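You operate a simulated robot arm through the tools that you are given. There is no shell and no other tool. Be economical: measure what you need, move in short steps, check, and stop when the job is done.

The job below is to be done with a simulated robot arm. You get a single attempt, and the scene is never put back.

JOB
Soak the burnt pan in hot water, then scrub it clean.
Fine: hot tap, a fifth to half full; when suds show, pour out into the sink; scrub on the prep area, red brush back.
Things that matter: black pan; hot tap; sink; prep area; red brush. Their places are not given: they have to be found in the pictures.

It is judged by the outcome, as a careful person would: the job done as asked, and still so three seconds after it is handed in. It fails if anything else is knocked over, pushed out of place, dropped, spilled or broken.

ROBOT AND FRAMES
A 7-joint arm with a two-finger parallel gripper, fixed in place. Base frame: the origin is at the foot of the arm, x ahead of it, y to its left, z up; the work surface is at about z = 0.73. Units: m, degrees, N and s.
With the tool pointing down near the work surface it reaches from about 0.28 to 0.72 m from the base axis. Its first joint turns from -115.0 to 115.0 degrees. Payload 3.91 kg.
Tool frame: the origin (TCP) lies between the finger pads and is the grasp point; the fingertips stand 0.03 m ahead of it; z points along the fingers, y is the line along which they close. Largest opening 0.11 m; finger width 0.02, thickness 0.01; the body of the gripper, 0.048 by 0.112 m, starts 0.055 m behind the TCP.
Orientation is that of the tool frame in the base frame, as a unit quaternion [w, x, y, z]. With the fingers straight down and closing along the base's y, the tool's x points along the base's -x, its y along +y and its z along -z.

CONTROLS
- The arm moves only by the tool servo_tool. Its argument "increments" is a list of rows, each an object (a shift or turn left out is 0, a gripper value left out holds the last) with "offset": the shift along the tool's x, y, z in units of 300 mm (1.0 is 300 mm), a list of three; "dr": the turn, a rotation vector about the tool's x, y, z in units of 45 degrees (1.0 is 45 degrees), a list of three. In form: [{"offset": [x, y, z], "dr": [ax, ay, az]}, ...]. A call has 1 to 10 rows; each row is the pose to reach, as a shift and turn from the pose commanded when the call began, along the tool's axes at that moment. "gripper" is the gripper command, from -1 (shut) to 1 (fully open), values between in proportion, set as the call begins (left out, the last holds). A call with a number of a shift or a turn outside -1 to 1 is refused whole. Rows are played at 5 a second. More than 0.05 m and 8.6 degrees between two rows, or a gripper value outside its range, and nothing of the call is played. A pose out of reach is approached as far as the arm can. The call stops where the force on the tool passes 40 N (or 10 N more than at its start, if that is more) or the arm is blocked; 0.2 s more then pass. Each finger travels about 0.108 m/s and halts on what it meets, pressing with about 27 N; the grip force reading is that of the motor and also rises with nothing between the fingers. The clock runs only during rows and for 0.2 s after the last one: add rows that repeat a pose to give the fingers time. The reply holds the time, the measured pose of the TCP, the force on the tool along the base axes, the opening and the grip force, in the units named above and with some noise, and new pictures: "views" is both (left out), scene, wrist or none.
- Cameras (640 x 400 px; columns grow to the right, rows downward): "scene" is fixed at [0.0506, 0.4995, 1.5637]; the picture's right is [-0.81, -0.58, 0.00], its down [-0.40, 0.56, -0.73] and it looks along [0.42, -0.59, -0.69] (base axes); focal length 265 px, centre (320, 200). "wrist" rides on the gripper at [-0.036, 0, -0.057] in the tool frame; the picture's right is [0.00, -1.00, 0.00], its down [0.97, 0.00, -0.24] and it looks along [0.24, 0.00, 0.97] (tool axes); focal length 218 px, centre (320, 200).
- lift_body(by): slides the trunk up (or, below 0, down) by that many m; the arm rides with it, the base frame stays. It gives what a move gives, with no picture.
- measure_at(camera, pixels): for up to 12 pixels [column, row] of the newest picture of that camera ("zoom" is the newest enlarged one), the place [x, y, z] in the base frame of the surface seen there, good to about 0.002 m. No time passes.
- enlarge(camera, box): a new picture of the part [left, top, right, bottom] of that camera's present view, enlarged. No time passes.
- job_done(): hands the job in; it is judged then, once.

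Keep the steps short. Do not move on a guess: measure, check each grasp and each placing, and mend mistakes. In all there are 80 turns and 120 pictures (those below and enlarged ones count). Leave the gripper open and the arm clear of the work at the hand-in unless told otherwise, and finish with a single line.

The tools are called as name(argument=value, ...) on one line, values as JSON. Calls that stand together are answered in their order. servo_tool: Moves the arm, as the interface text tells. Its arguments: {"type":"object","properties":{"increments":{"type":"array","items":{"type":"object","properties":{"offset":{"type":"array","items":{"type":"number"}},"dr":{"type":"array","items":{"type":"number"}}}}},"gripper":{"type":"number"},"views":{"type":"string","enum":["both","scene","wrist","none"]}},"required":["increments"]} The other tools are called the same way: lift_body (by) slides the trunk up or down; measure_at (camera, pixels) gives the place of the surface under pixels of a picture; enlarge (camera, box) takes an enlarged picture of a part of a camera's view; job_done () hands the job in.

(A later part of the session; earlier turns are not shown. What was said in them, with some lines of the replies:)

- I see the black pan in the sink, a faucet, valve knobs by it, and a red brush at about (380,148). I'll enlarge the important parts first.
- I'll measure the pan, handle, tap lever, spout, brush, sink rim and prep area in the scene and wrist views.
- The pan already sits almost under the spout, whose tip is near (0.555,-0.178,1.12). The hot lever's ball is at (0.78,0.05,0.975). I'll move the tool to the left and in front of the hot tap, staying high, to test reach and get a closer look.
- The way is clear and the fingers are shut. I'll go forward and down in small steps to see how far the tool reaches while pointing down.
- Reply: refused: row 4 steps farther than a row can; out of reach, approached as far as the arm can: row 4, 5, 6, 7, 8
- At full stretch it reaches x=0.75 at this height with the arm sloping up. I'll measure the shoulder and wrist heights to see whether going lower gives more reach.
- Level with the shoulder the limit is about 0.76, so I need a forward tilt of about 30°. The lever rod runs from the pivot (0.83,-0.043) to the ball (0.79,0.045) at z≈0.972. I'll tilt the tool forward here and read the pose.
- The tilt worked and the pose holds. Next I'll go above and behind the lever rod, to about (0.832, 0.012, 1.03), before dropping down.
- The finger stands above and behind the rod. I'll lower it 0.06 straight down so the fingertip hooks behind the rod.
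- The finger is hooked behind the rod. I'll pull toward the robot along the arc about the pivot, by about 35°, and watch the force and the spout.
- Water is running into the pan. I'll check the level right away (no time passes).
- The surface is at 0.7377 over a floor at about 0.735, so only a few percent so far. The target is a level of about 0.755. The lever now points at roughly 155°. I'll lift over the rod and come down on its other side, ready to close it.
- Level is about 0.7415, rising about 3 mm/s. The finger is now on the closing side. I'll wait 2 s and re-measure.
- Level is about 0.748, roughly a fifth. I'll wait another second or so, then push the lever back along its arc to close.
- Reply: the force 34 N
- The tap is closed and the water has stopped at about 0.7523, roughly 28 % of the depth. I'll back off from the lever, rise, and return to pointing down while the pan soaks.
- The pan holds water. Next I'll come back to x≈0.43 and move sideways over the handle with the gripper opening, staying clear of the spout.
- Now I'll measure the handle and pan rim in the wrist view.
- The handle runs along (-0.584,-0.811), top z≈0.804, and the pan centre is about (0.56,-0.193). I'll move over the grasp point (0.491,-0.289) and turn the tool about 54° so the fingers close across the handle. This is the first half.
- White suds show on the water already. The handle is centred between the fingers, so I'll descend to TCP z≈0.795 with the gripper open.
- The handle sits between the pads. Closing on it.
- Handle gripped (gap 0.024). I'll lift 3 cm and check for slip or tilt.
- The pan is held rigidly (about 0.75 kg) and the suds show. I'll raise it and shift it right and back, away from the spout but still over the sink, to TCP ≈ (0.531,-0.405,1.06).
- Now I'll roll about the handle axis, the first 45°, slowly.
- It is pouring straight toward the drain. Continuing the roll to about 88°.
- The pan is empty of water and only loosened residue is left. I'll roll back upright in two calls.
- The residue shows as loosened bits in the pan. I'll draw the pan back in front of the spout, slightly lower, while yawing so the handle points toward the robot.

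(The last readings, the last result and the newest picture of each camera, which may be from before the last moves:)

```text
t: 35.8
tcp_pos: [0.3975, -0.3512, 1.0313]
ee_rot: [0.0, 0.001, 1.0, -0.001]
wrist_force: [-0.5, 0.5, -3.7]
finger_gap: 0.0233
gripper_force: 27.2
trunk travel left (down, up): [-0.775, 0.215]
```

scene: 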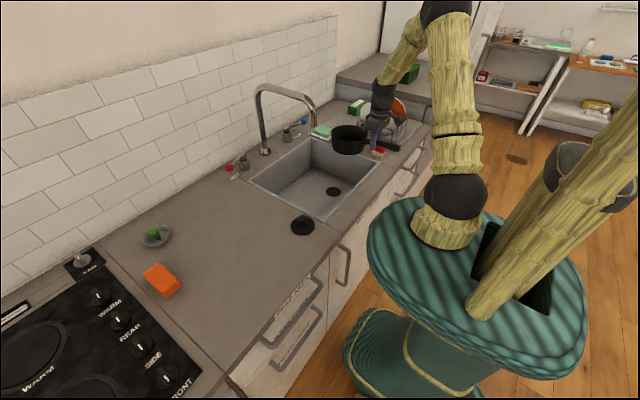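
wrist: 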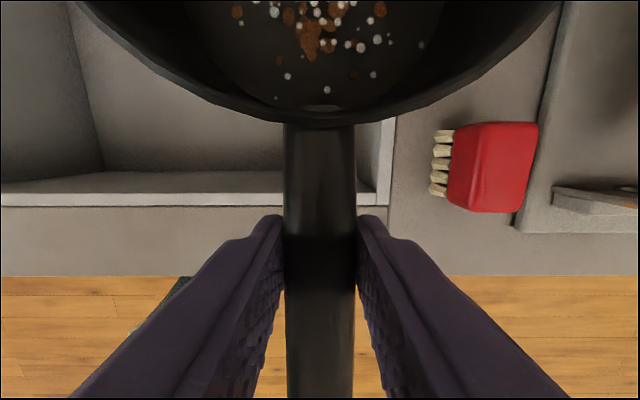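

Now I'll carry the pan left in front of and below the spout (rim ≈1.04, spout ≈1.12), in two moves.

servo_tool(increments=[{"offset": [0, 0.13, 0]}, {"offset": [0, 0.27, 0]}, {"offset": [0, 0.41, 0]}, {"offset": [0, 0.55, 0]}, {"offset": [0, 0.69, 0]}, {"offset": [0, 0.83, 0]}, {"offset": [0, 0.96, 0]}], views="scene")

servo_tool(increments=[{"offset": [0, 0.13, 0]}, {"offset": [0, 0.27, 0]}, {"offset": [0, 0.41, 0]}, {"offset": [-0.02, 0.55, 0]}, {"offset": [-0.05, 0.69, 0]}, {"offset": [-0.08, 0.82, 0]}, {"offset": [-0.08, 0.943, 0]}, {"offset": [-0.08, 0.943, 0]}])

```text
t: 37.4
tcp_pos: [0.397, -0.0626, 1.031]
ee_rot: [0.0, 0.0, 1.0, 0.0]
wrist_force: [0.6, 1.0, -4.3]
finger_gap: 0.0233
gripper_force: 27.1
trunk travel left (down, up): [-0.775, 0.215]
```

scene: 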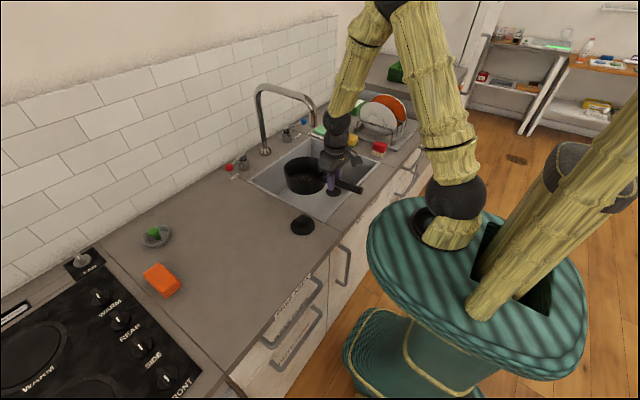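

```text
t: 39.2
tcp_pos: [0.4227, 0.2196, 1.0314]
ee_rot: [0.0, 0.002, 1.0, 0.0]
wrist_force: [0.1, 0.2, -4.0]
finger_gap: 0.0233
gripper_force: 27.0
trunk travel left (down, up): [-0.775, 0.215]
```

scene: 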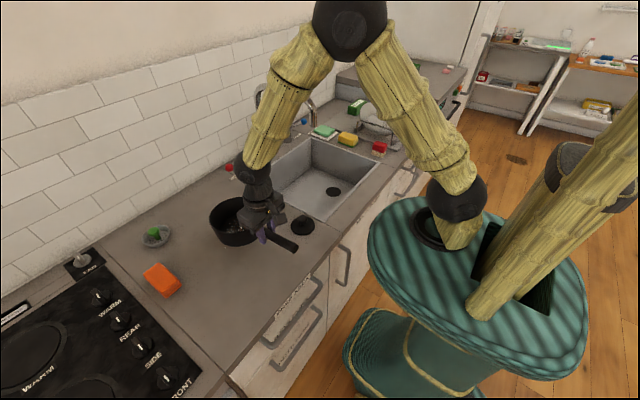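
wrist: 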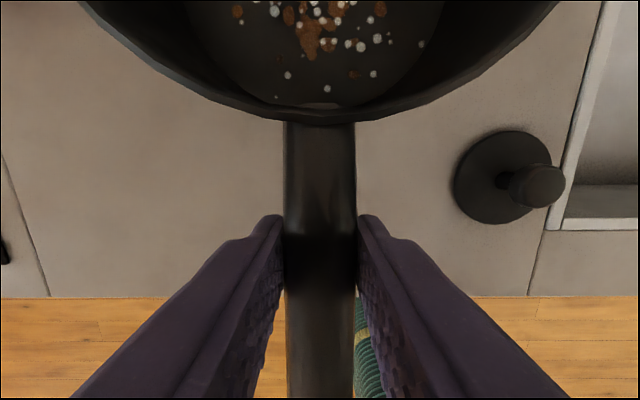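

The pan is over the prep area with the lid-like black disc well clear. I'll lower gently toward the surface (contact expected at TCP z≈0.967).

servo_tool(increments=[{"offset": [0, 0, 0.08]}, {"offset": [0, 0, 0.15]}, {"offset": [0, 0, 0.19]}, {"offset": [0, 0, 0.205]}, {"offset": [0, 0, 0.213]}, {"offset": [0, 0, 0.216]}], views="none")

enlarge(camera="scene", box=[180, 160, 330, 270])

```text
t: 40.6
tcp_pos: [0.4227, 0.2209, 0.9665]
ee_rot: [0.001, 0.0, 1.0, 0.002]
wrist_force: [-3.1, 2.3, 14.9]
finger_gap: 0.0235
gripper_force: 27.0
trunk travel left (down, up): [-0.775, 0.215]
```

```text
3.64 times, centred on (255, 215) of scene
```

zoom: 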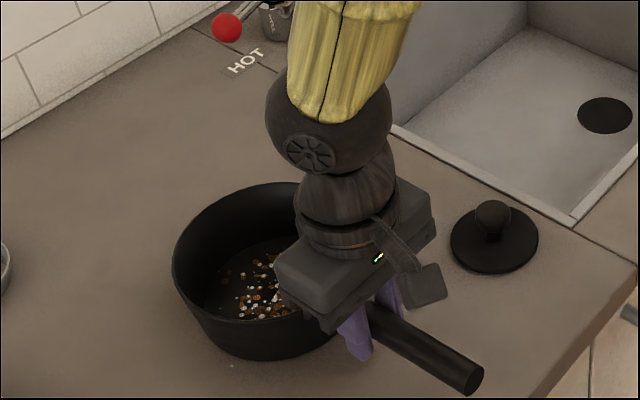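

Contact at 0.9665 with 15 N, so the pan is seated. I'll ease off, then open and rise.

servo_tool(increments=[{"offset": [0, 0, -0.003]}, {"offset": [0, 0, -0.003]}], views="none")

servo_tool(increments=[{}, {}, {}, {"offset": [0, 0, -0.07]}, {"offset": [0, 0, -0.2]}, {"offset": [0, 0, -0.35]}, {"offset": [0, 0, -0.5]}, {"offset": [0, 0, -0.5]}], gripper=1)

```text
t: 41.2
tcp_pos: [0.4233, 0.2193, 0.9655]
ee_rot: [0.001, 0.001, 1.0, 0.0]
wrist_force: [-0.2, 3.5, 4.5]
finger_gap: 0.0235
gripper_force: 27.5
trunk travel left (down, up): [-0.775, 0.215]
```

```text
t: 43.0
tcp_pos: [0.4233, 0.2217, 1.1173]
ee_rot: [-0.001, 0.0, 1.0, 0.0]
wrist_force: [-0.1, 0.1, 0.7]
finger_gap: 0.1099
gripper_force: 0.1
trunk travel left (down, up): [-0.775, 0.215]
```

scene: 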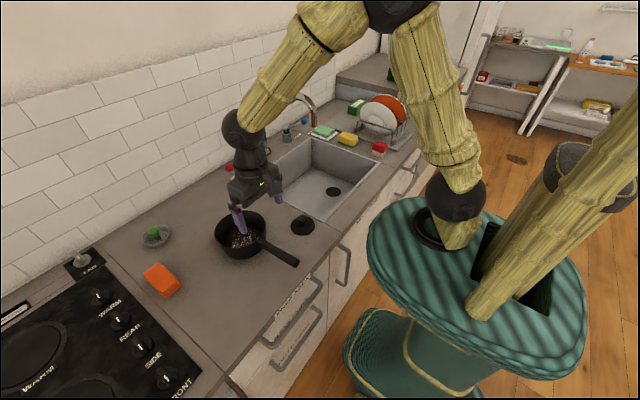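
wrist: 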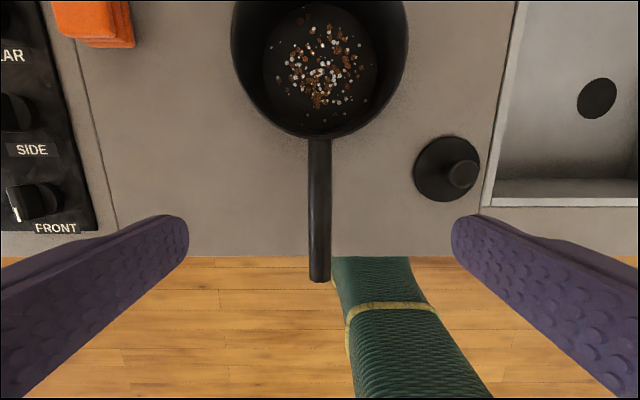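

The pan stands on the prep area. I'll measure it for later, then travel to the brush at x≈0.42.

measure_at(camera="wrist", pixels=[[232, 50], [407, 50], [318, 134], [318, 60], [290, 80], [350, 40], [320, 280], [318, 20]])

servo_tool(increments=[{"offset": [0, -0.14, 0]}, {"offset": [0, -0.28, 0]}, {"offset": [0, -0.42, 0]}, {"offset": [0, -0.56, 0]}, {"offset": [0, -0.7, 0]}, {"offset": [0, -0.84, 0]}, {"offset": [0, -0.98, 0]}], views="none")

servo_tool(increments=[{"offset": [0, -0.15, 0]}, {"offset": [0, -0.3, 0]}, {"offset": [0, -0.45, 0]}, {"offset": [0, -0.6, 0]}, {"offset": [0, -0.75, 0]}, {"offset": [0, -0.9, 0]}, {"offset": [0, -1.0, 0]}], views="none")

servo_tool(increments=[{"offset": [0.05, -0.15, 0]}, {"offset": [0.12, -0.3, 0]}, {"offset": [0.12, -0.3, 0]}])

```text
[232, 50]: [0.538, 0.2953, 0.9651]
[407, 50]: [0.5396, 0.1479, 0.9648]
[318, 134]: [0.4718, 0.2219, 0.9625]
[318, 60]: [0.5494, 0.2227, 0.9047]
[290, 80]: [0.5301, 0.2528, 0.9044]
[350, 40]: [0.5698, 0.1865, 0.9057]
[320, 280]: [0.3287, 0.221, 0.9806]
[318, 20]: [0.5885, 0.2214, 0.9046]
```

```text
t: 44.6
tcp_pos: [0.4234, -0.0764, 1.1141]
ee_rot: [-0.001, 0.0, 1.0, 0.001]
wrist_force: [-0.7, -0.2, -0.3]
finger_gap: 0.1101
gripper_force: 0.0
trunk travel left (down, up): [-0.775, 0.215]
```

```text
t: 46.2
tcp_pos: [0.4194, -0.3751, 1.1161]
ee_rot: [0.0, 0.001, 1.0, 0.0]
wrist_force: [0.5, 0.2, 0.2]
finger_gap: 0.1098
gripper_force: 0.1
trunk travel left (down, up): [-0.775, 0.215]
```

```text
t: 47.0
tcp_pos: [0.3846, -0.4651, 1.1186]
ee_rot: [0.0, 0.001, 1.0, 0.0]
wrist_force: [0.2, 0.7, 0.1]
finger_gap: 0.11
gripper_force: 0.1
trunk travel left (down, up): [-0.775, 0.215]
```

scene: 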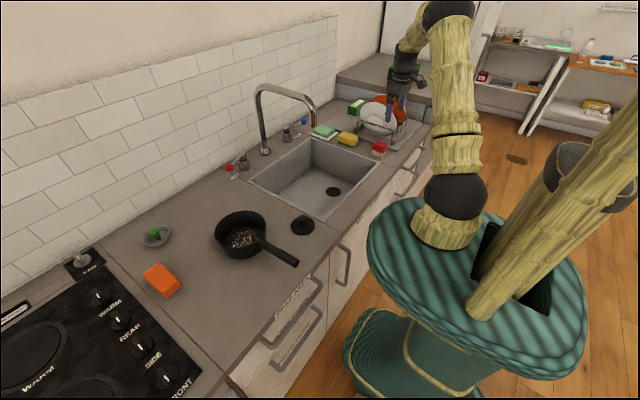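
wrist: 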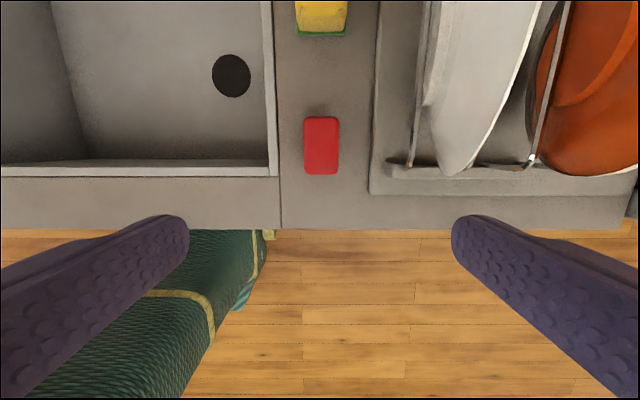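

From above I see the brush top at (322,146). The dish rack's tray starts near column 375, so I'll measure the clearances.

measure_at(camera="wrist", pixels=[[306, 145], [338, 145], [322, 119], [322, 172], [322, 145], [378, 170], [370, 185], [410, 150], [275, 160], [412, 100], [430, 30]])

enlarge(camera="wrist", box=[240, 80, 480, 230])

enlarge(camera="scene", box=[350, 110, 430, 170])

```text
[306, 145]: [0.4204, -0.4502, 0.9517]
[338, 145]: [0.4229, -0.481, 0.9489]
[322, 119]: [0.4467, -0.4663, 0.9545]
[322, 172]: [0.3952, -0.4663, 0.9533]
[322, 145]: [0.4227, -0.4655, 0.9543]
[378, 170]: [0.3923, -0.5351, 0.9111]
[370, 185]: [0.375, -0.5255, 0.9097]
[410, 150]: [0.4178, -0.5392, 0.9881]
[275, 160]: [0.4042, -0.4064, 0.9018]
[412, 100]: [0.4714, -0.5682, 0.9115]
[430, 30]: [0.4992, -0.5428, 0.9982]
```

```text
2.67 times, centred on (360, 155) of wrist
```

zoom: 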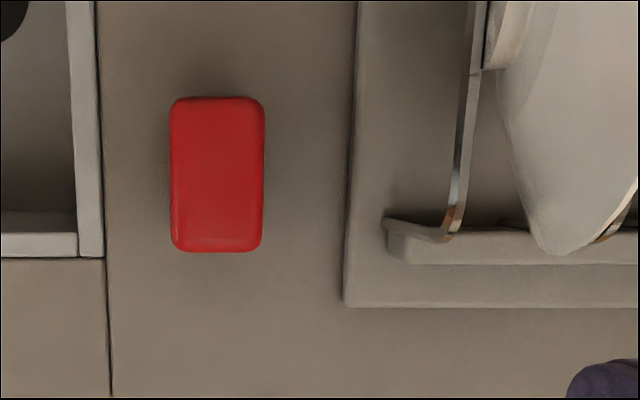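

```text
6.67 times, centred on (390, 140) of scene
```

zoom: 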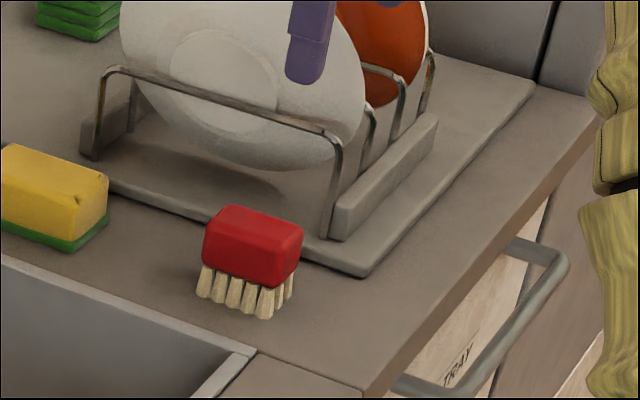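

Brush centre is (0.421,-0.4655) with the top at 0.954, 32 mm wide across y. The rack wire is at y≈-0.539, so I'll narrow the opening to about 6 cm first and then descend to TCP z≈0.95.

servo_tool(increments=[{"offset": [-0.06, 0, 0]}, {"offset": [-0.121, 0, 0]}, {"offset": [-0.121, 0, 0.14]}, {"offset": [-0.121, 0, 0.28]}, {"offset": [-0.121, 0, 0.4]}, {"offset": [-0.121, 0, 0.4]}], gripper=0.09)

```text
t: 48.4
tcp_pos: [0.4225, -0.4631, 0.9981]
ee_rot: [0.001, 0.0, 1.0, 0.0]
wrist_force: [0.0, 0.0, 1.0]
finger_gap: 0.06
gripper_force: 0.1
trunk travel left (down, up): [-0.775, 0.215]
```

scene: 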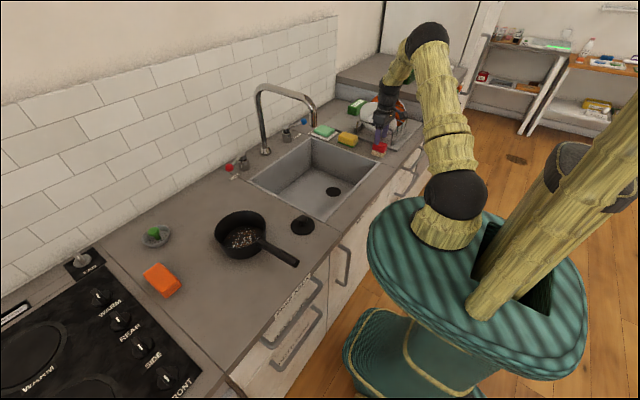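
wrist: 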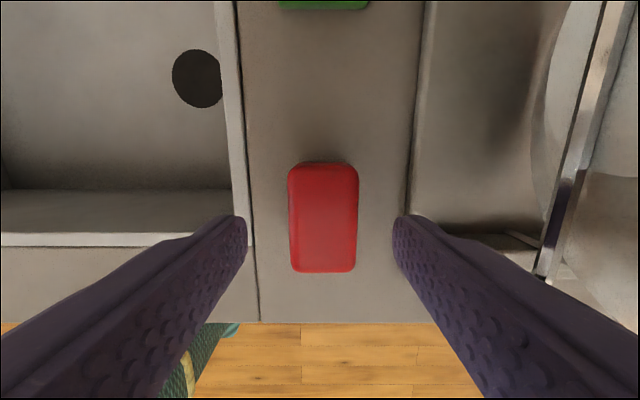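

The brush is centred between the fingers. I'll descend 49 mm and close.

servo_tool(increments=[{"offset": [0, 0, 0.08]}, {"offset": [0, 0, 0.14]}, {"offset": [0, 0, 0.163]}, {"offset": [0, 0, 0.163]}], views="none")

servo_tool(increments=[{}, {}, {}], gripper=-1, views="none")

enlarge(camera="scene", box=[350, 110, 430, 170])

```text
t: 49.4
tcp_pos: [0.4209, -0.464, 0.949]
ee_rot: [0.0, 0.0, 1.0, -0.001]
wrist_force: [0.1, 0.4, 0.7]
finger_gap: 0.06
gripper_force: 0.0
trunk travel left (down, up): [-0.775, 0.215]
```

```text
t: 50.2
tcp_pos: [0.4212, -0.4635, 0.9491]
ee_rot: [0.0, 0.0, 1.0, 0.0]
wrist_force: [-0.2, -0.5, 0.4]
finger_gap: 0.0412
gripper_force: 27.3
trunk travel left (down, up): [-0.775, 0.215]
```

```text
6.67 times, centred on (390, 140) of scene
```

zoom: 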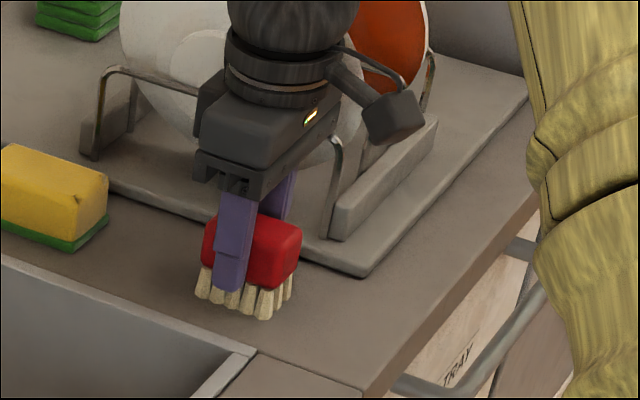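

Brush gripped (gap 0.041); it stood at TCP (0.421,-0.464,0.949). I'll lift and carry it left in front of the spout.

servo_tool(increments=[{"offset": [0, 0, -0.1]}, {"offset": [0, 0, -0.25]}, {"offset": [0, 0, -0.4]}, {"offset": [0, 0.1, -0.5]}, {"offset": [0, 0.24, -0.5]}, {"offset": [0, 0.39, -0.5]}, {"offset": [0, 0.54, -0.5]}, {"offset": [0, 0.69, -0.5]}, {"offset": [0, 0.84, -0.5]}, {"offset": [0, 0.99, -0.5]}], views="scene")

servo_tool(increments=[{"offset": [0, 0.15, 0]}, {"offset": [0, 0.3, 0]}, {"offset": [0, 0.45, 0]}, {"offset": [0, 0.6, 0]}, {"offset": [0, 0.75, 0]}, {"offset": [0, 0.9, 0]}, {"offset": [0, 1.0, 0]}, {"offset": [-0.1, 1.0, 0]}], views="none")

servo_tool(increments=[{"offset": [-0.1, 0.1, 0]}, {"offset": [-0.2, 0.2, 0]}, {"offset": [-0.31, 0.295, 0]}, {"offset": [-0.31, 0.295, 0]}])

```text
t: 52.4
tcp_pos: [0.4249, -0.1667, 1.0975]
ee_rot: [0.0, 0.0, 1.0, -0.002]
wrist_force: [0.4, 0.3, -1.3]
finger_gap: 0.0414
gripper_force: 26.9
trunk travel left (down, up): [-0.775, 0.215]
```

scene: 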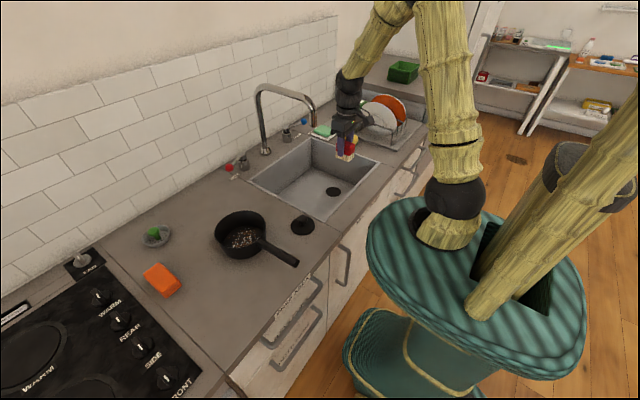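

```text
t: 54.2
tcp_pos: [0.4559, 0.1329, 1.0993]
ee_rot: [-0.001, -0.001, 1.0, 0.001]
wrist_force: [0.3, 1.3, -0.3]
finger_gap: 0.0411
gripper_force: 27.0
trunk travel left (down, up): [-0.775, 0.215]
```

```text
t: 55.2
tcp_pos: [0.5456, 0.2202, 1.0976]
ee_rot: [-0.001, 0.001, 1.0, -0.001]
wrist_force: [-0.2, -0.3, -1.2]
finger_gap: 0.0411
gripper_force: 26.2
trunk travel left (down, up): [-0.775, 0.215]
```

scene: 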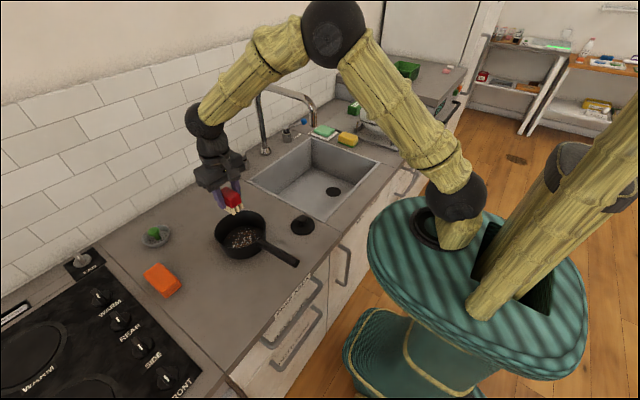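
wrist: 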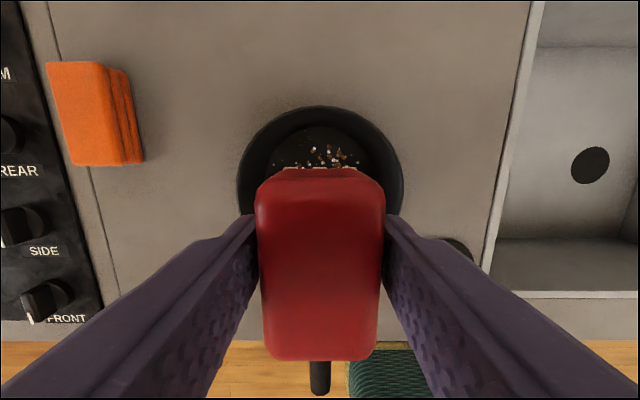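

The brush is over the pan. I'll lower to just above the pan floor at its centre (0.541, 0.2216).

servo_tool(increments=[{"offset": [0.013, 0.005, 0.1]}, {"offset": [0.013, 0.005, 0.23]}, {"offset": [0.013, 0.005, 0.36]}, {"offset": [0.013, 0.005, 0.44]}, {"offset": [0.013, 0.005, 0.47]}, {"offset": [0.013, 0.005, 0.48]}], views="scene")

enlarge(camera="scene", box=[190, 180, 310, 280])

```text
t: 56.6
tcp_pos: [0.5422, 0.221, 0.9544]
ee_rot: [0.0, 0.0, 1.0, 0.001]
wrist_force: [-3.9, 0.7, 12.6]
finger_gap: 0.0413
gripper_force: 27.2
trunk travel left (down, up): [-0.775, 0.215]
```

scene: 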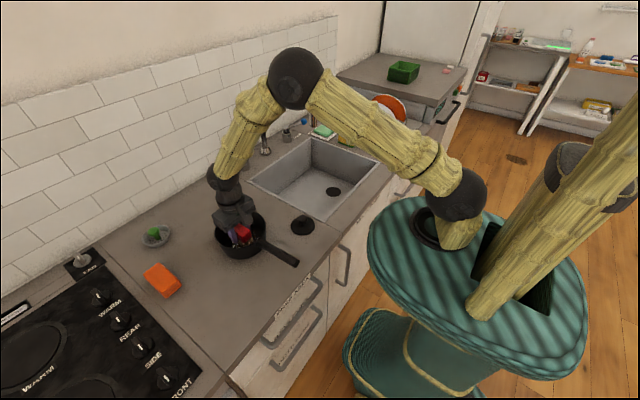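

```text
4.00 times, centred on (250, 230) of scene
```

zoom: 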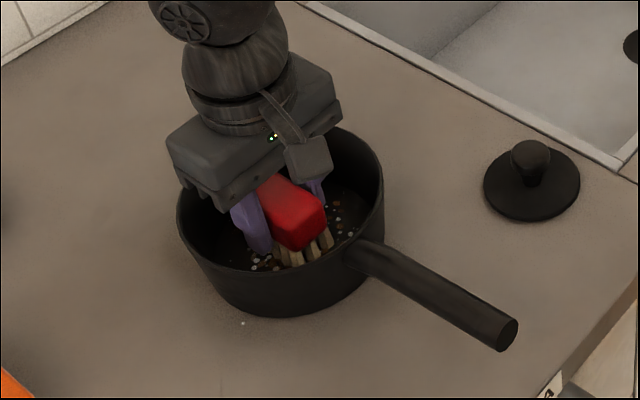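

Bristles touch the floor with about 12 N. I'll ease slightly and scrub in small strokes of about ±2 cm in both directions.

servo_tool(increments=[{"offset": [0.06, 0, -0.001]}, {"offset": [0, 0, -0.001]}, {"offset": [-0.06, 0, -0.001]}, {"offset": [-0.045, 0.045, -0.001]}, {"offset": [0, 0.06, -0.001]}, {"offset": [0.045, 0.045, -0.001]}, {"offset": [0.06, 0, -0.001]}, {"offset": [0.045, -0.045, -0.001]}, {"offset": [0, -0.06, -0.001]}, {"offset": [-0.045, -0.045, -0.001]}], views="none")

enlarge(camera="scene", box=[190, 180, 310, 280])

```text
t: 58.8
tcp_pos: [0.5554, 0.2115, 0.9549]
ee_rot: [0.0, 0.001, 1.0, 0.0]
wrist_force: [0.8, 0.9, 0.9]
finger_gap: 0.0411
gripper_force: 27.0
trunk travel left (down, up): [-0.775, 0.215]
```

```text
4.00 times, centred on (250, 230) of scene
```

zoom: 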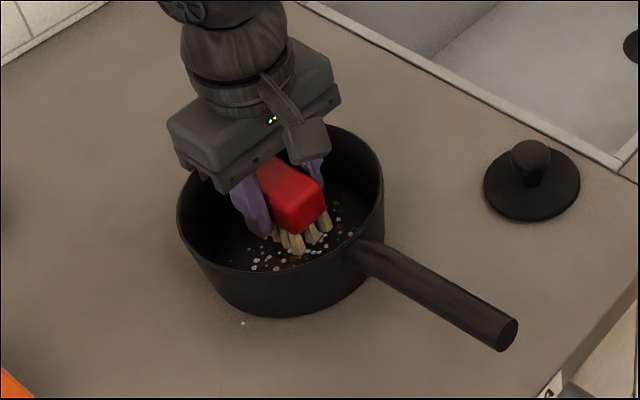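

The pan has not moved and contact is now light (about 1 N). I'll press about 1.2 mm deeper and do more strokes.

servo_tool(increments=[{"offset": [-0.02, 0.045, 0.004]}, {"offset": [0.045, 0.045, 0.005]}, {"offset": [0.11, 0.045, 0.005]}, {"offset": [0.045, 0.045, 0.005]}, {"offset": [-0.02, 0.045, 0.005]}, {"offset": [0.045, 0.11, 0.005]}, {"offset": [0.11, 0.045, 0.005]}, {"offset": [0.045, -0.02, 0.005]}, {"offset": [-0.02, 0.045, 0.005]}, {"offset": [0.045, 0.045, 0.005]}], views="none")

enlarge(camera="scene", box=[190, 180, 310, 280])

```text
t: 61.0
tcp_pos: [0.539, 0.2227, 0.9519]
ee_rot: [-0.001, 0.0, 1.0, -0.001]
wrist_force: [-1.6, -1.1, 8.0]
finger_gap: 0.0411
gripper_force: 26.7
trunk travel left (down, up): [-0.775, 0.215]
```

```text
4.00 times, centred on (250, 230) of scene
```

zoom: 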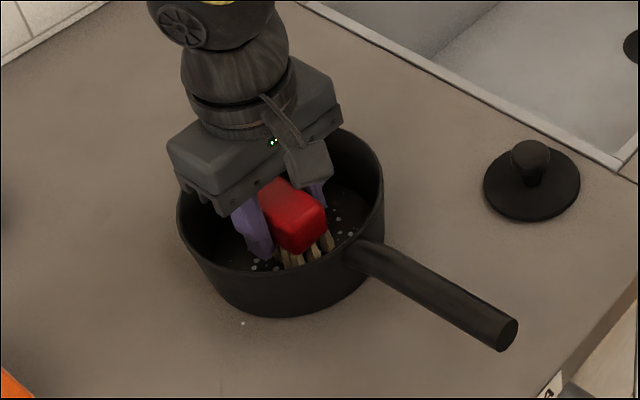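

The brown residue looks mostly gone. One more round at 8 N, then I'll look.

servo_tool(increments=[{"offset": [0.06, 0.03, 0.001]}, {"offset": [-0.06, 0.03, 0.001]}, {"offset": [-0.03, 0.06, 0.001]}, {"offset": [0.06, 0.03, 0.001]}, {"offset": [0.065, -0.02, 0.001]}, {"offset": [-0.06, -0.03, 0.001]}, {"offset": [0.0, -0.065, 0.001]}, {"offset": [0.06, -0.03, 0.001]}, {"offset": [-0.065, 0.0, 0.001]}, {"offset": [0, 0, 0.001]}], views="none")

servo_tool(increments=[{"offset": [0, 0, -0.12]}, {"offset": [0, 0, -0.27]}, {"offset": [0, 0, -0.42]}, {"offset": [0.1, 0, -0.5]}, {"offset": [0.2, 0, -0.5]}, {"offset": [0.3, 0, -0.5]}, {"offset": [0.3, 0, -0.5]}])

enlarge(camera="scene", box=[190, 180, 310, 280])

```text
t: 63.2
tcp_pos: [0.5407, 0.2257, 0.953]
ee_rot: [0.0, 0.0, 1.0, 0.0]
wrist_force: [-2.6, 0.7, 6.4]
finger_gap: 0.0409
gripper_force: 27.3
trunk travel left (down, up): [-0.775, 0.215]
```

```text
t: 64.8
tcp_pos: [0.4538, 0.2233, 1.1029]
ee_rot: [-0.001, 0.0, 1.0, 0.0]
wrist_force: [0.2, 0.8, -1.2]
finger_gap: 0.0411
gripper_force: 26.9
trunk travel left (down, up): [-0.775, 0.215]
```

scene: 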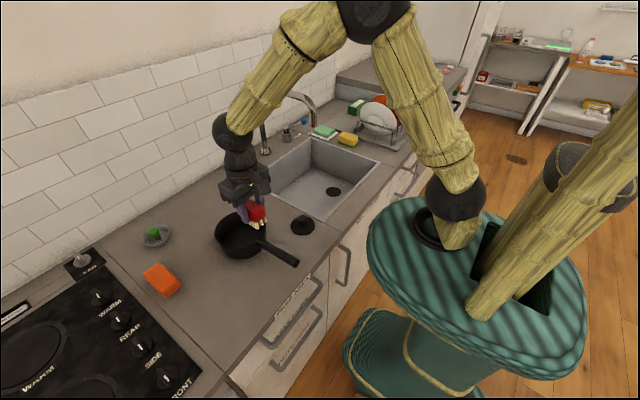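
wrist: 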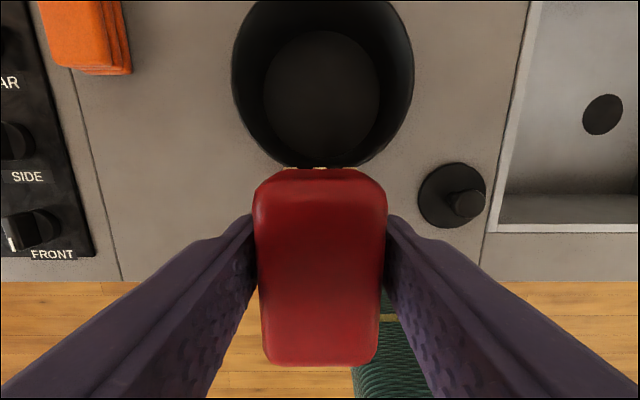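

```text
4.00 times, centred on (250, 230) of scene
```

zoom: 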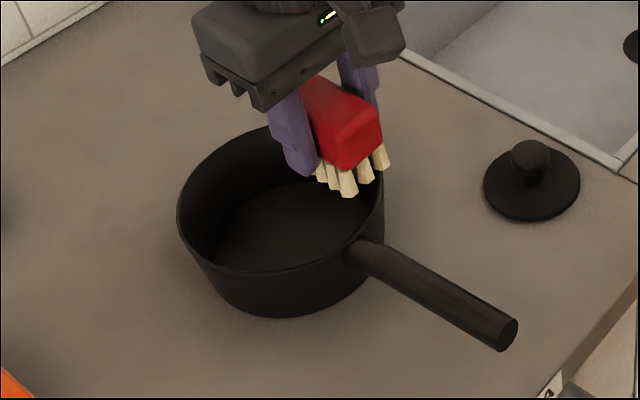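

The pan is clean, with no residue left. I'll carry the brush back to its place.

servo_tool(increments=[{"offset": [0.05, -0.13, 0]}, {"offset": [0.105, -0.26, 0]}, {"offset": [0.105, -0.41, 0]}, {"offset": [0.105, -0.56, 0]}, {"offset": [0.105, -0.71, 0]}, {"offset": [0.105, -0.86, 0]}, {"offset": [0.105, -1.0, 0]}], views="none")

servo_tool(increments=[{"offset": [0, -0.15, 0]}, {"offset": [0, -0.3, 0]}, {"offset": [0, -0.45, 0]}, {"offset": [0, -0.6, 0]}, {"offset": [0, -0.75, 0]}, {"offset": [0, -0.9, 0]}, {"offset": [0, -1.0, 0]}], views="none")

servo_tool(increments=[{"offset": [0, -0.1, 0]}, {"offset": [0, -0.2, 0]}, {"offset": [0, -0.285, 0]}, {"offset": [0, -0.285, 0]}])

enlarge(camera="scene", box=[340, 80, 440, 170])

```text
t: 66.4
tcp_pos: [0.4201, -0.0783, 1.1029]
ee_rot: [0.001, 0.0, 1.0, -0.001]
wrist_force: [-0.2, -0.5, -1.1]
finger_gap: 0.0413
gripper_force: 27.2
trunk travel left (down, up): [-0.775, 0.215]
```

```text
t: 68.0
tcp_pos: [0.4221, -0.3795, 1.1031]
ee_rot: [0.0, 0.0, 1.0, 0.0]
wrist_force: [-0.2, -0.6, -1.6]
finger_gap: 0.041
gripper_force: 27.2
trunk travel left (down, up): [-0.775, 0.215]
```

```text
t: 69.0
tcp_pos: [0.4206, -0.4608, 1.1034]
ee_rot: [0.0, -0.001, 1.0, 0.0]
wrist_force: [0.2, 0.1, -1.2]
finger_gap: 0.0413
gripper_force: 26.8
trunk travel left (down, up): [-0.775, 0.215]
```

scene: 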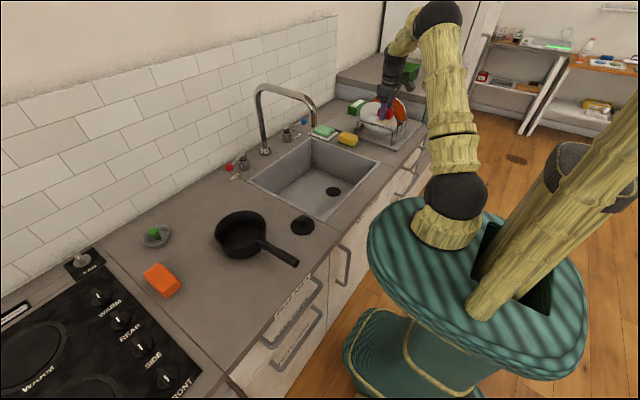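
wrist: 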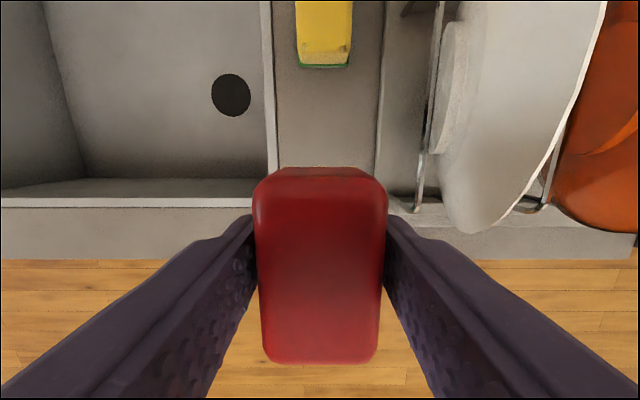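

```text
4.44 times, centred on (390, 125) of scene
```

zoom: 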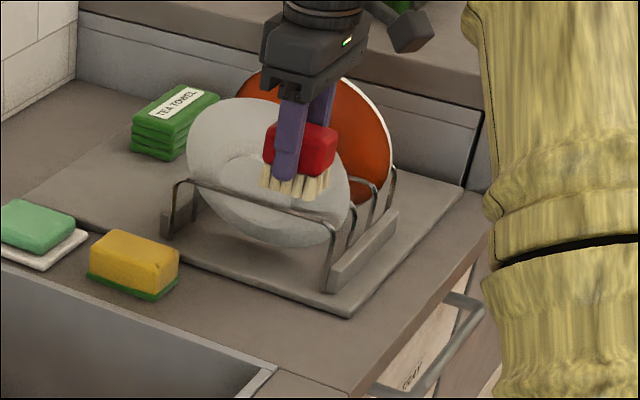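

I'm over its old spot, 3 mm off in y. I'll lower with that correction, slowing near contact.

servo_tool(increments=[{"offset": [0, -0.01, 0.13]}, {"offset": [0, -0.01, 0.27]}, {"offset": [0, -0.01, 0.4]}, {"offset": [0, -0.01, 0.47]}, {"offset": [0, -0.01, 0.5]}, {"offset": [0, -0.01, 0.511]}, {"offset": [0, -0.01, 0.511]}], views="none")

enlarge(camera="scene", box=[350, 110, 430, 170])

```text
t: 70.6
tcp_pos: [0.4202, -0.4654, 0.9492]
ee_rot: [0.0, 0.0, 1.0, 0.0]
wrist_force: [-0.2, 0.3, 0.3]
finger_gap: 0.0414
gripper_force: 26.7
trunk travel left (down, up): [-0.775, 0.215]
```

```text
6.67 times, centred on (390, 140) of scene
```

zoom: 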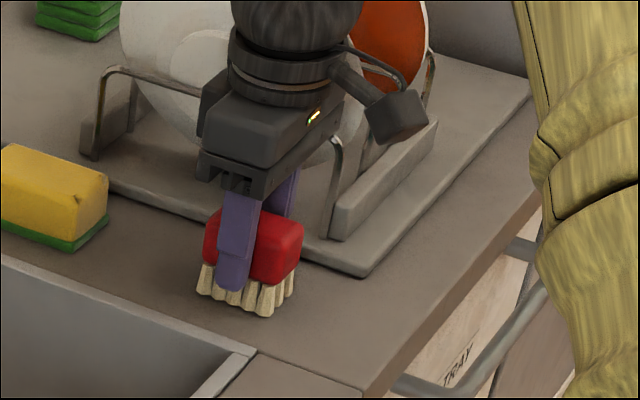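

Just reaching contact. I'll go another 1 mm down, then release narrowly (about 6 cm) to stay clear of the rack.

servo_tool(increments=[{"offset": [0, 0, 0.004]}, {"offset": [0, 0, 0.004]}], views="none")

servo_tool(increments=[{}, {}, {}, {"offset": [0, 0, -0.05]}, {"offset": [0, 0, -0.18]}, {"offset": [0, 0, -0.33]}, {"offset": [0, 0, -0.48]}, {"offset": [0.1, 0.05, -0.58]}, {"offset": [0.1, 0.05, -0.58]}], gripper=0.09)

enlarge(camera="scene", box=[350, 110, 430, 170])

```text
t: 71.2
tcp_pos: [0.4213, -0.4657, 0.9473]
ee_rot: [0.0, 0.0, 1.0, 0.0]
wrist_force: [-0.3, -0.4, -1.6]
finger_gap: 0.0411
gripper_force: 27.2
trunk travel left (down, up): [-0.775, 0.215]
```

```text
t: 73.2
tcp_pos: [0.3932, -0.4509, 1.1217]
ee_rot: [-0.001, -0.001, 1.0, 0.001]
wrist_force: [-0.6, 0.3, -0.3]
finger_gap: 0.0602
gripper_force: 0.0
trunk travel left (down, up): [-0.775, 0.215]
```

scene: 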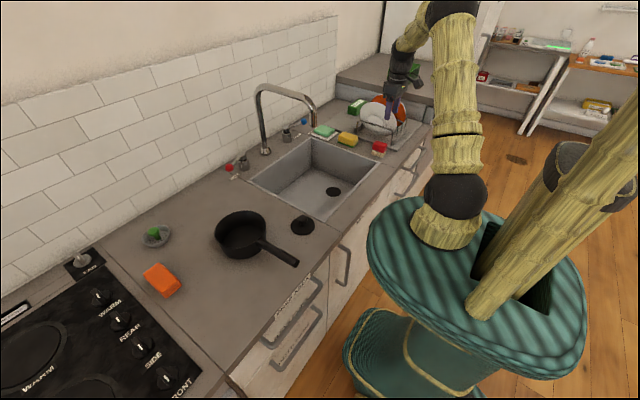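
wrist: 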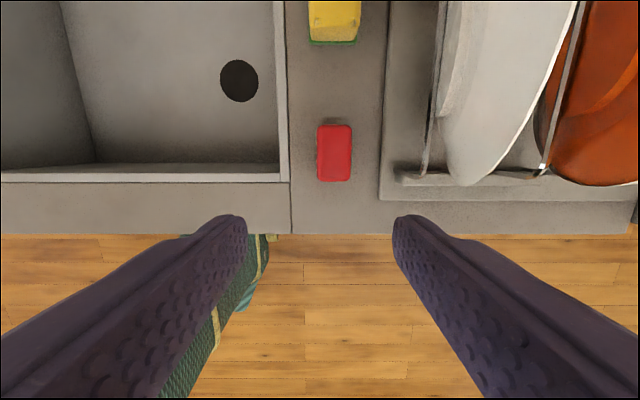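

```text
6.67 times, centred on (390, 140) of scene
```

zoom: 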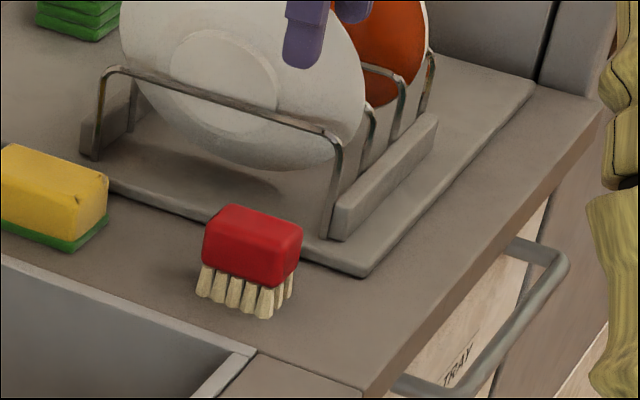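

The brush stands where it was. I'll open the gripper fully, rise clear, and take a final look at the tap and pan.

servo_tool(increments=[{"offset": [0, 0.05, -0.15]}, {"offset": [0, 0.15, -0.25]}, {"offset": [0, 0.25, -0.35]}, {"offset": [0, 0.25, -0.35]}], gripper=1, views="none")

enlarge(camera="scene", box=[180, 70, 400, 290])

```text
t: 74.2
tcp_pos: [0.3899, -0.3763, 1.2262]
ee_rot: [-0.001, 0.0, 1.0, 0.001]
wrist_force: [0.1, 0.4, 0.7]
finger_gap: 0.11
gripper_force: 0.0
trunk travel left (down, up): [-0.775, 0.215]
```

```text
1.82 times, centred on (290, 180) of scene
```

zoom: 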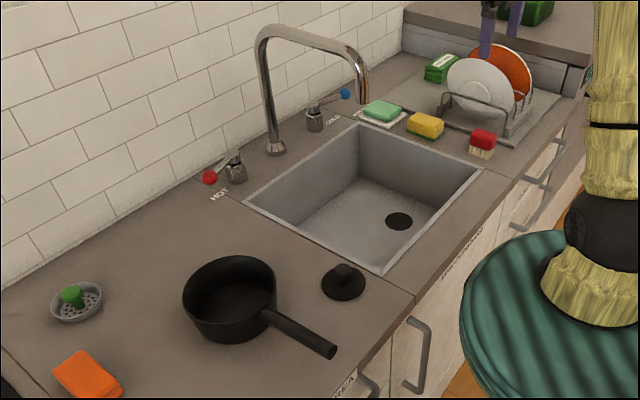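

The tap is off, the clean pan is on the prep area, the brush is back, nothing else has moved, and the gripper is open and clear. Handing in.

job_done()

```text
The job is handed in.
```

The black pan was filled to about 28 % from the hot tap, poured out into the sink once suds showed, and scrubbed clean on the prep area; the red brush is back in its place and the tap is off.
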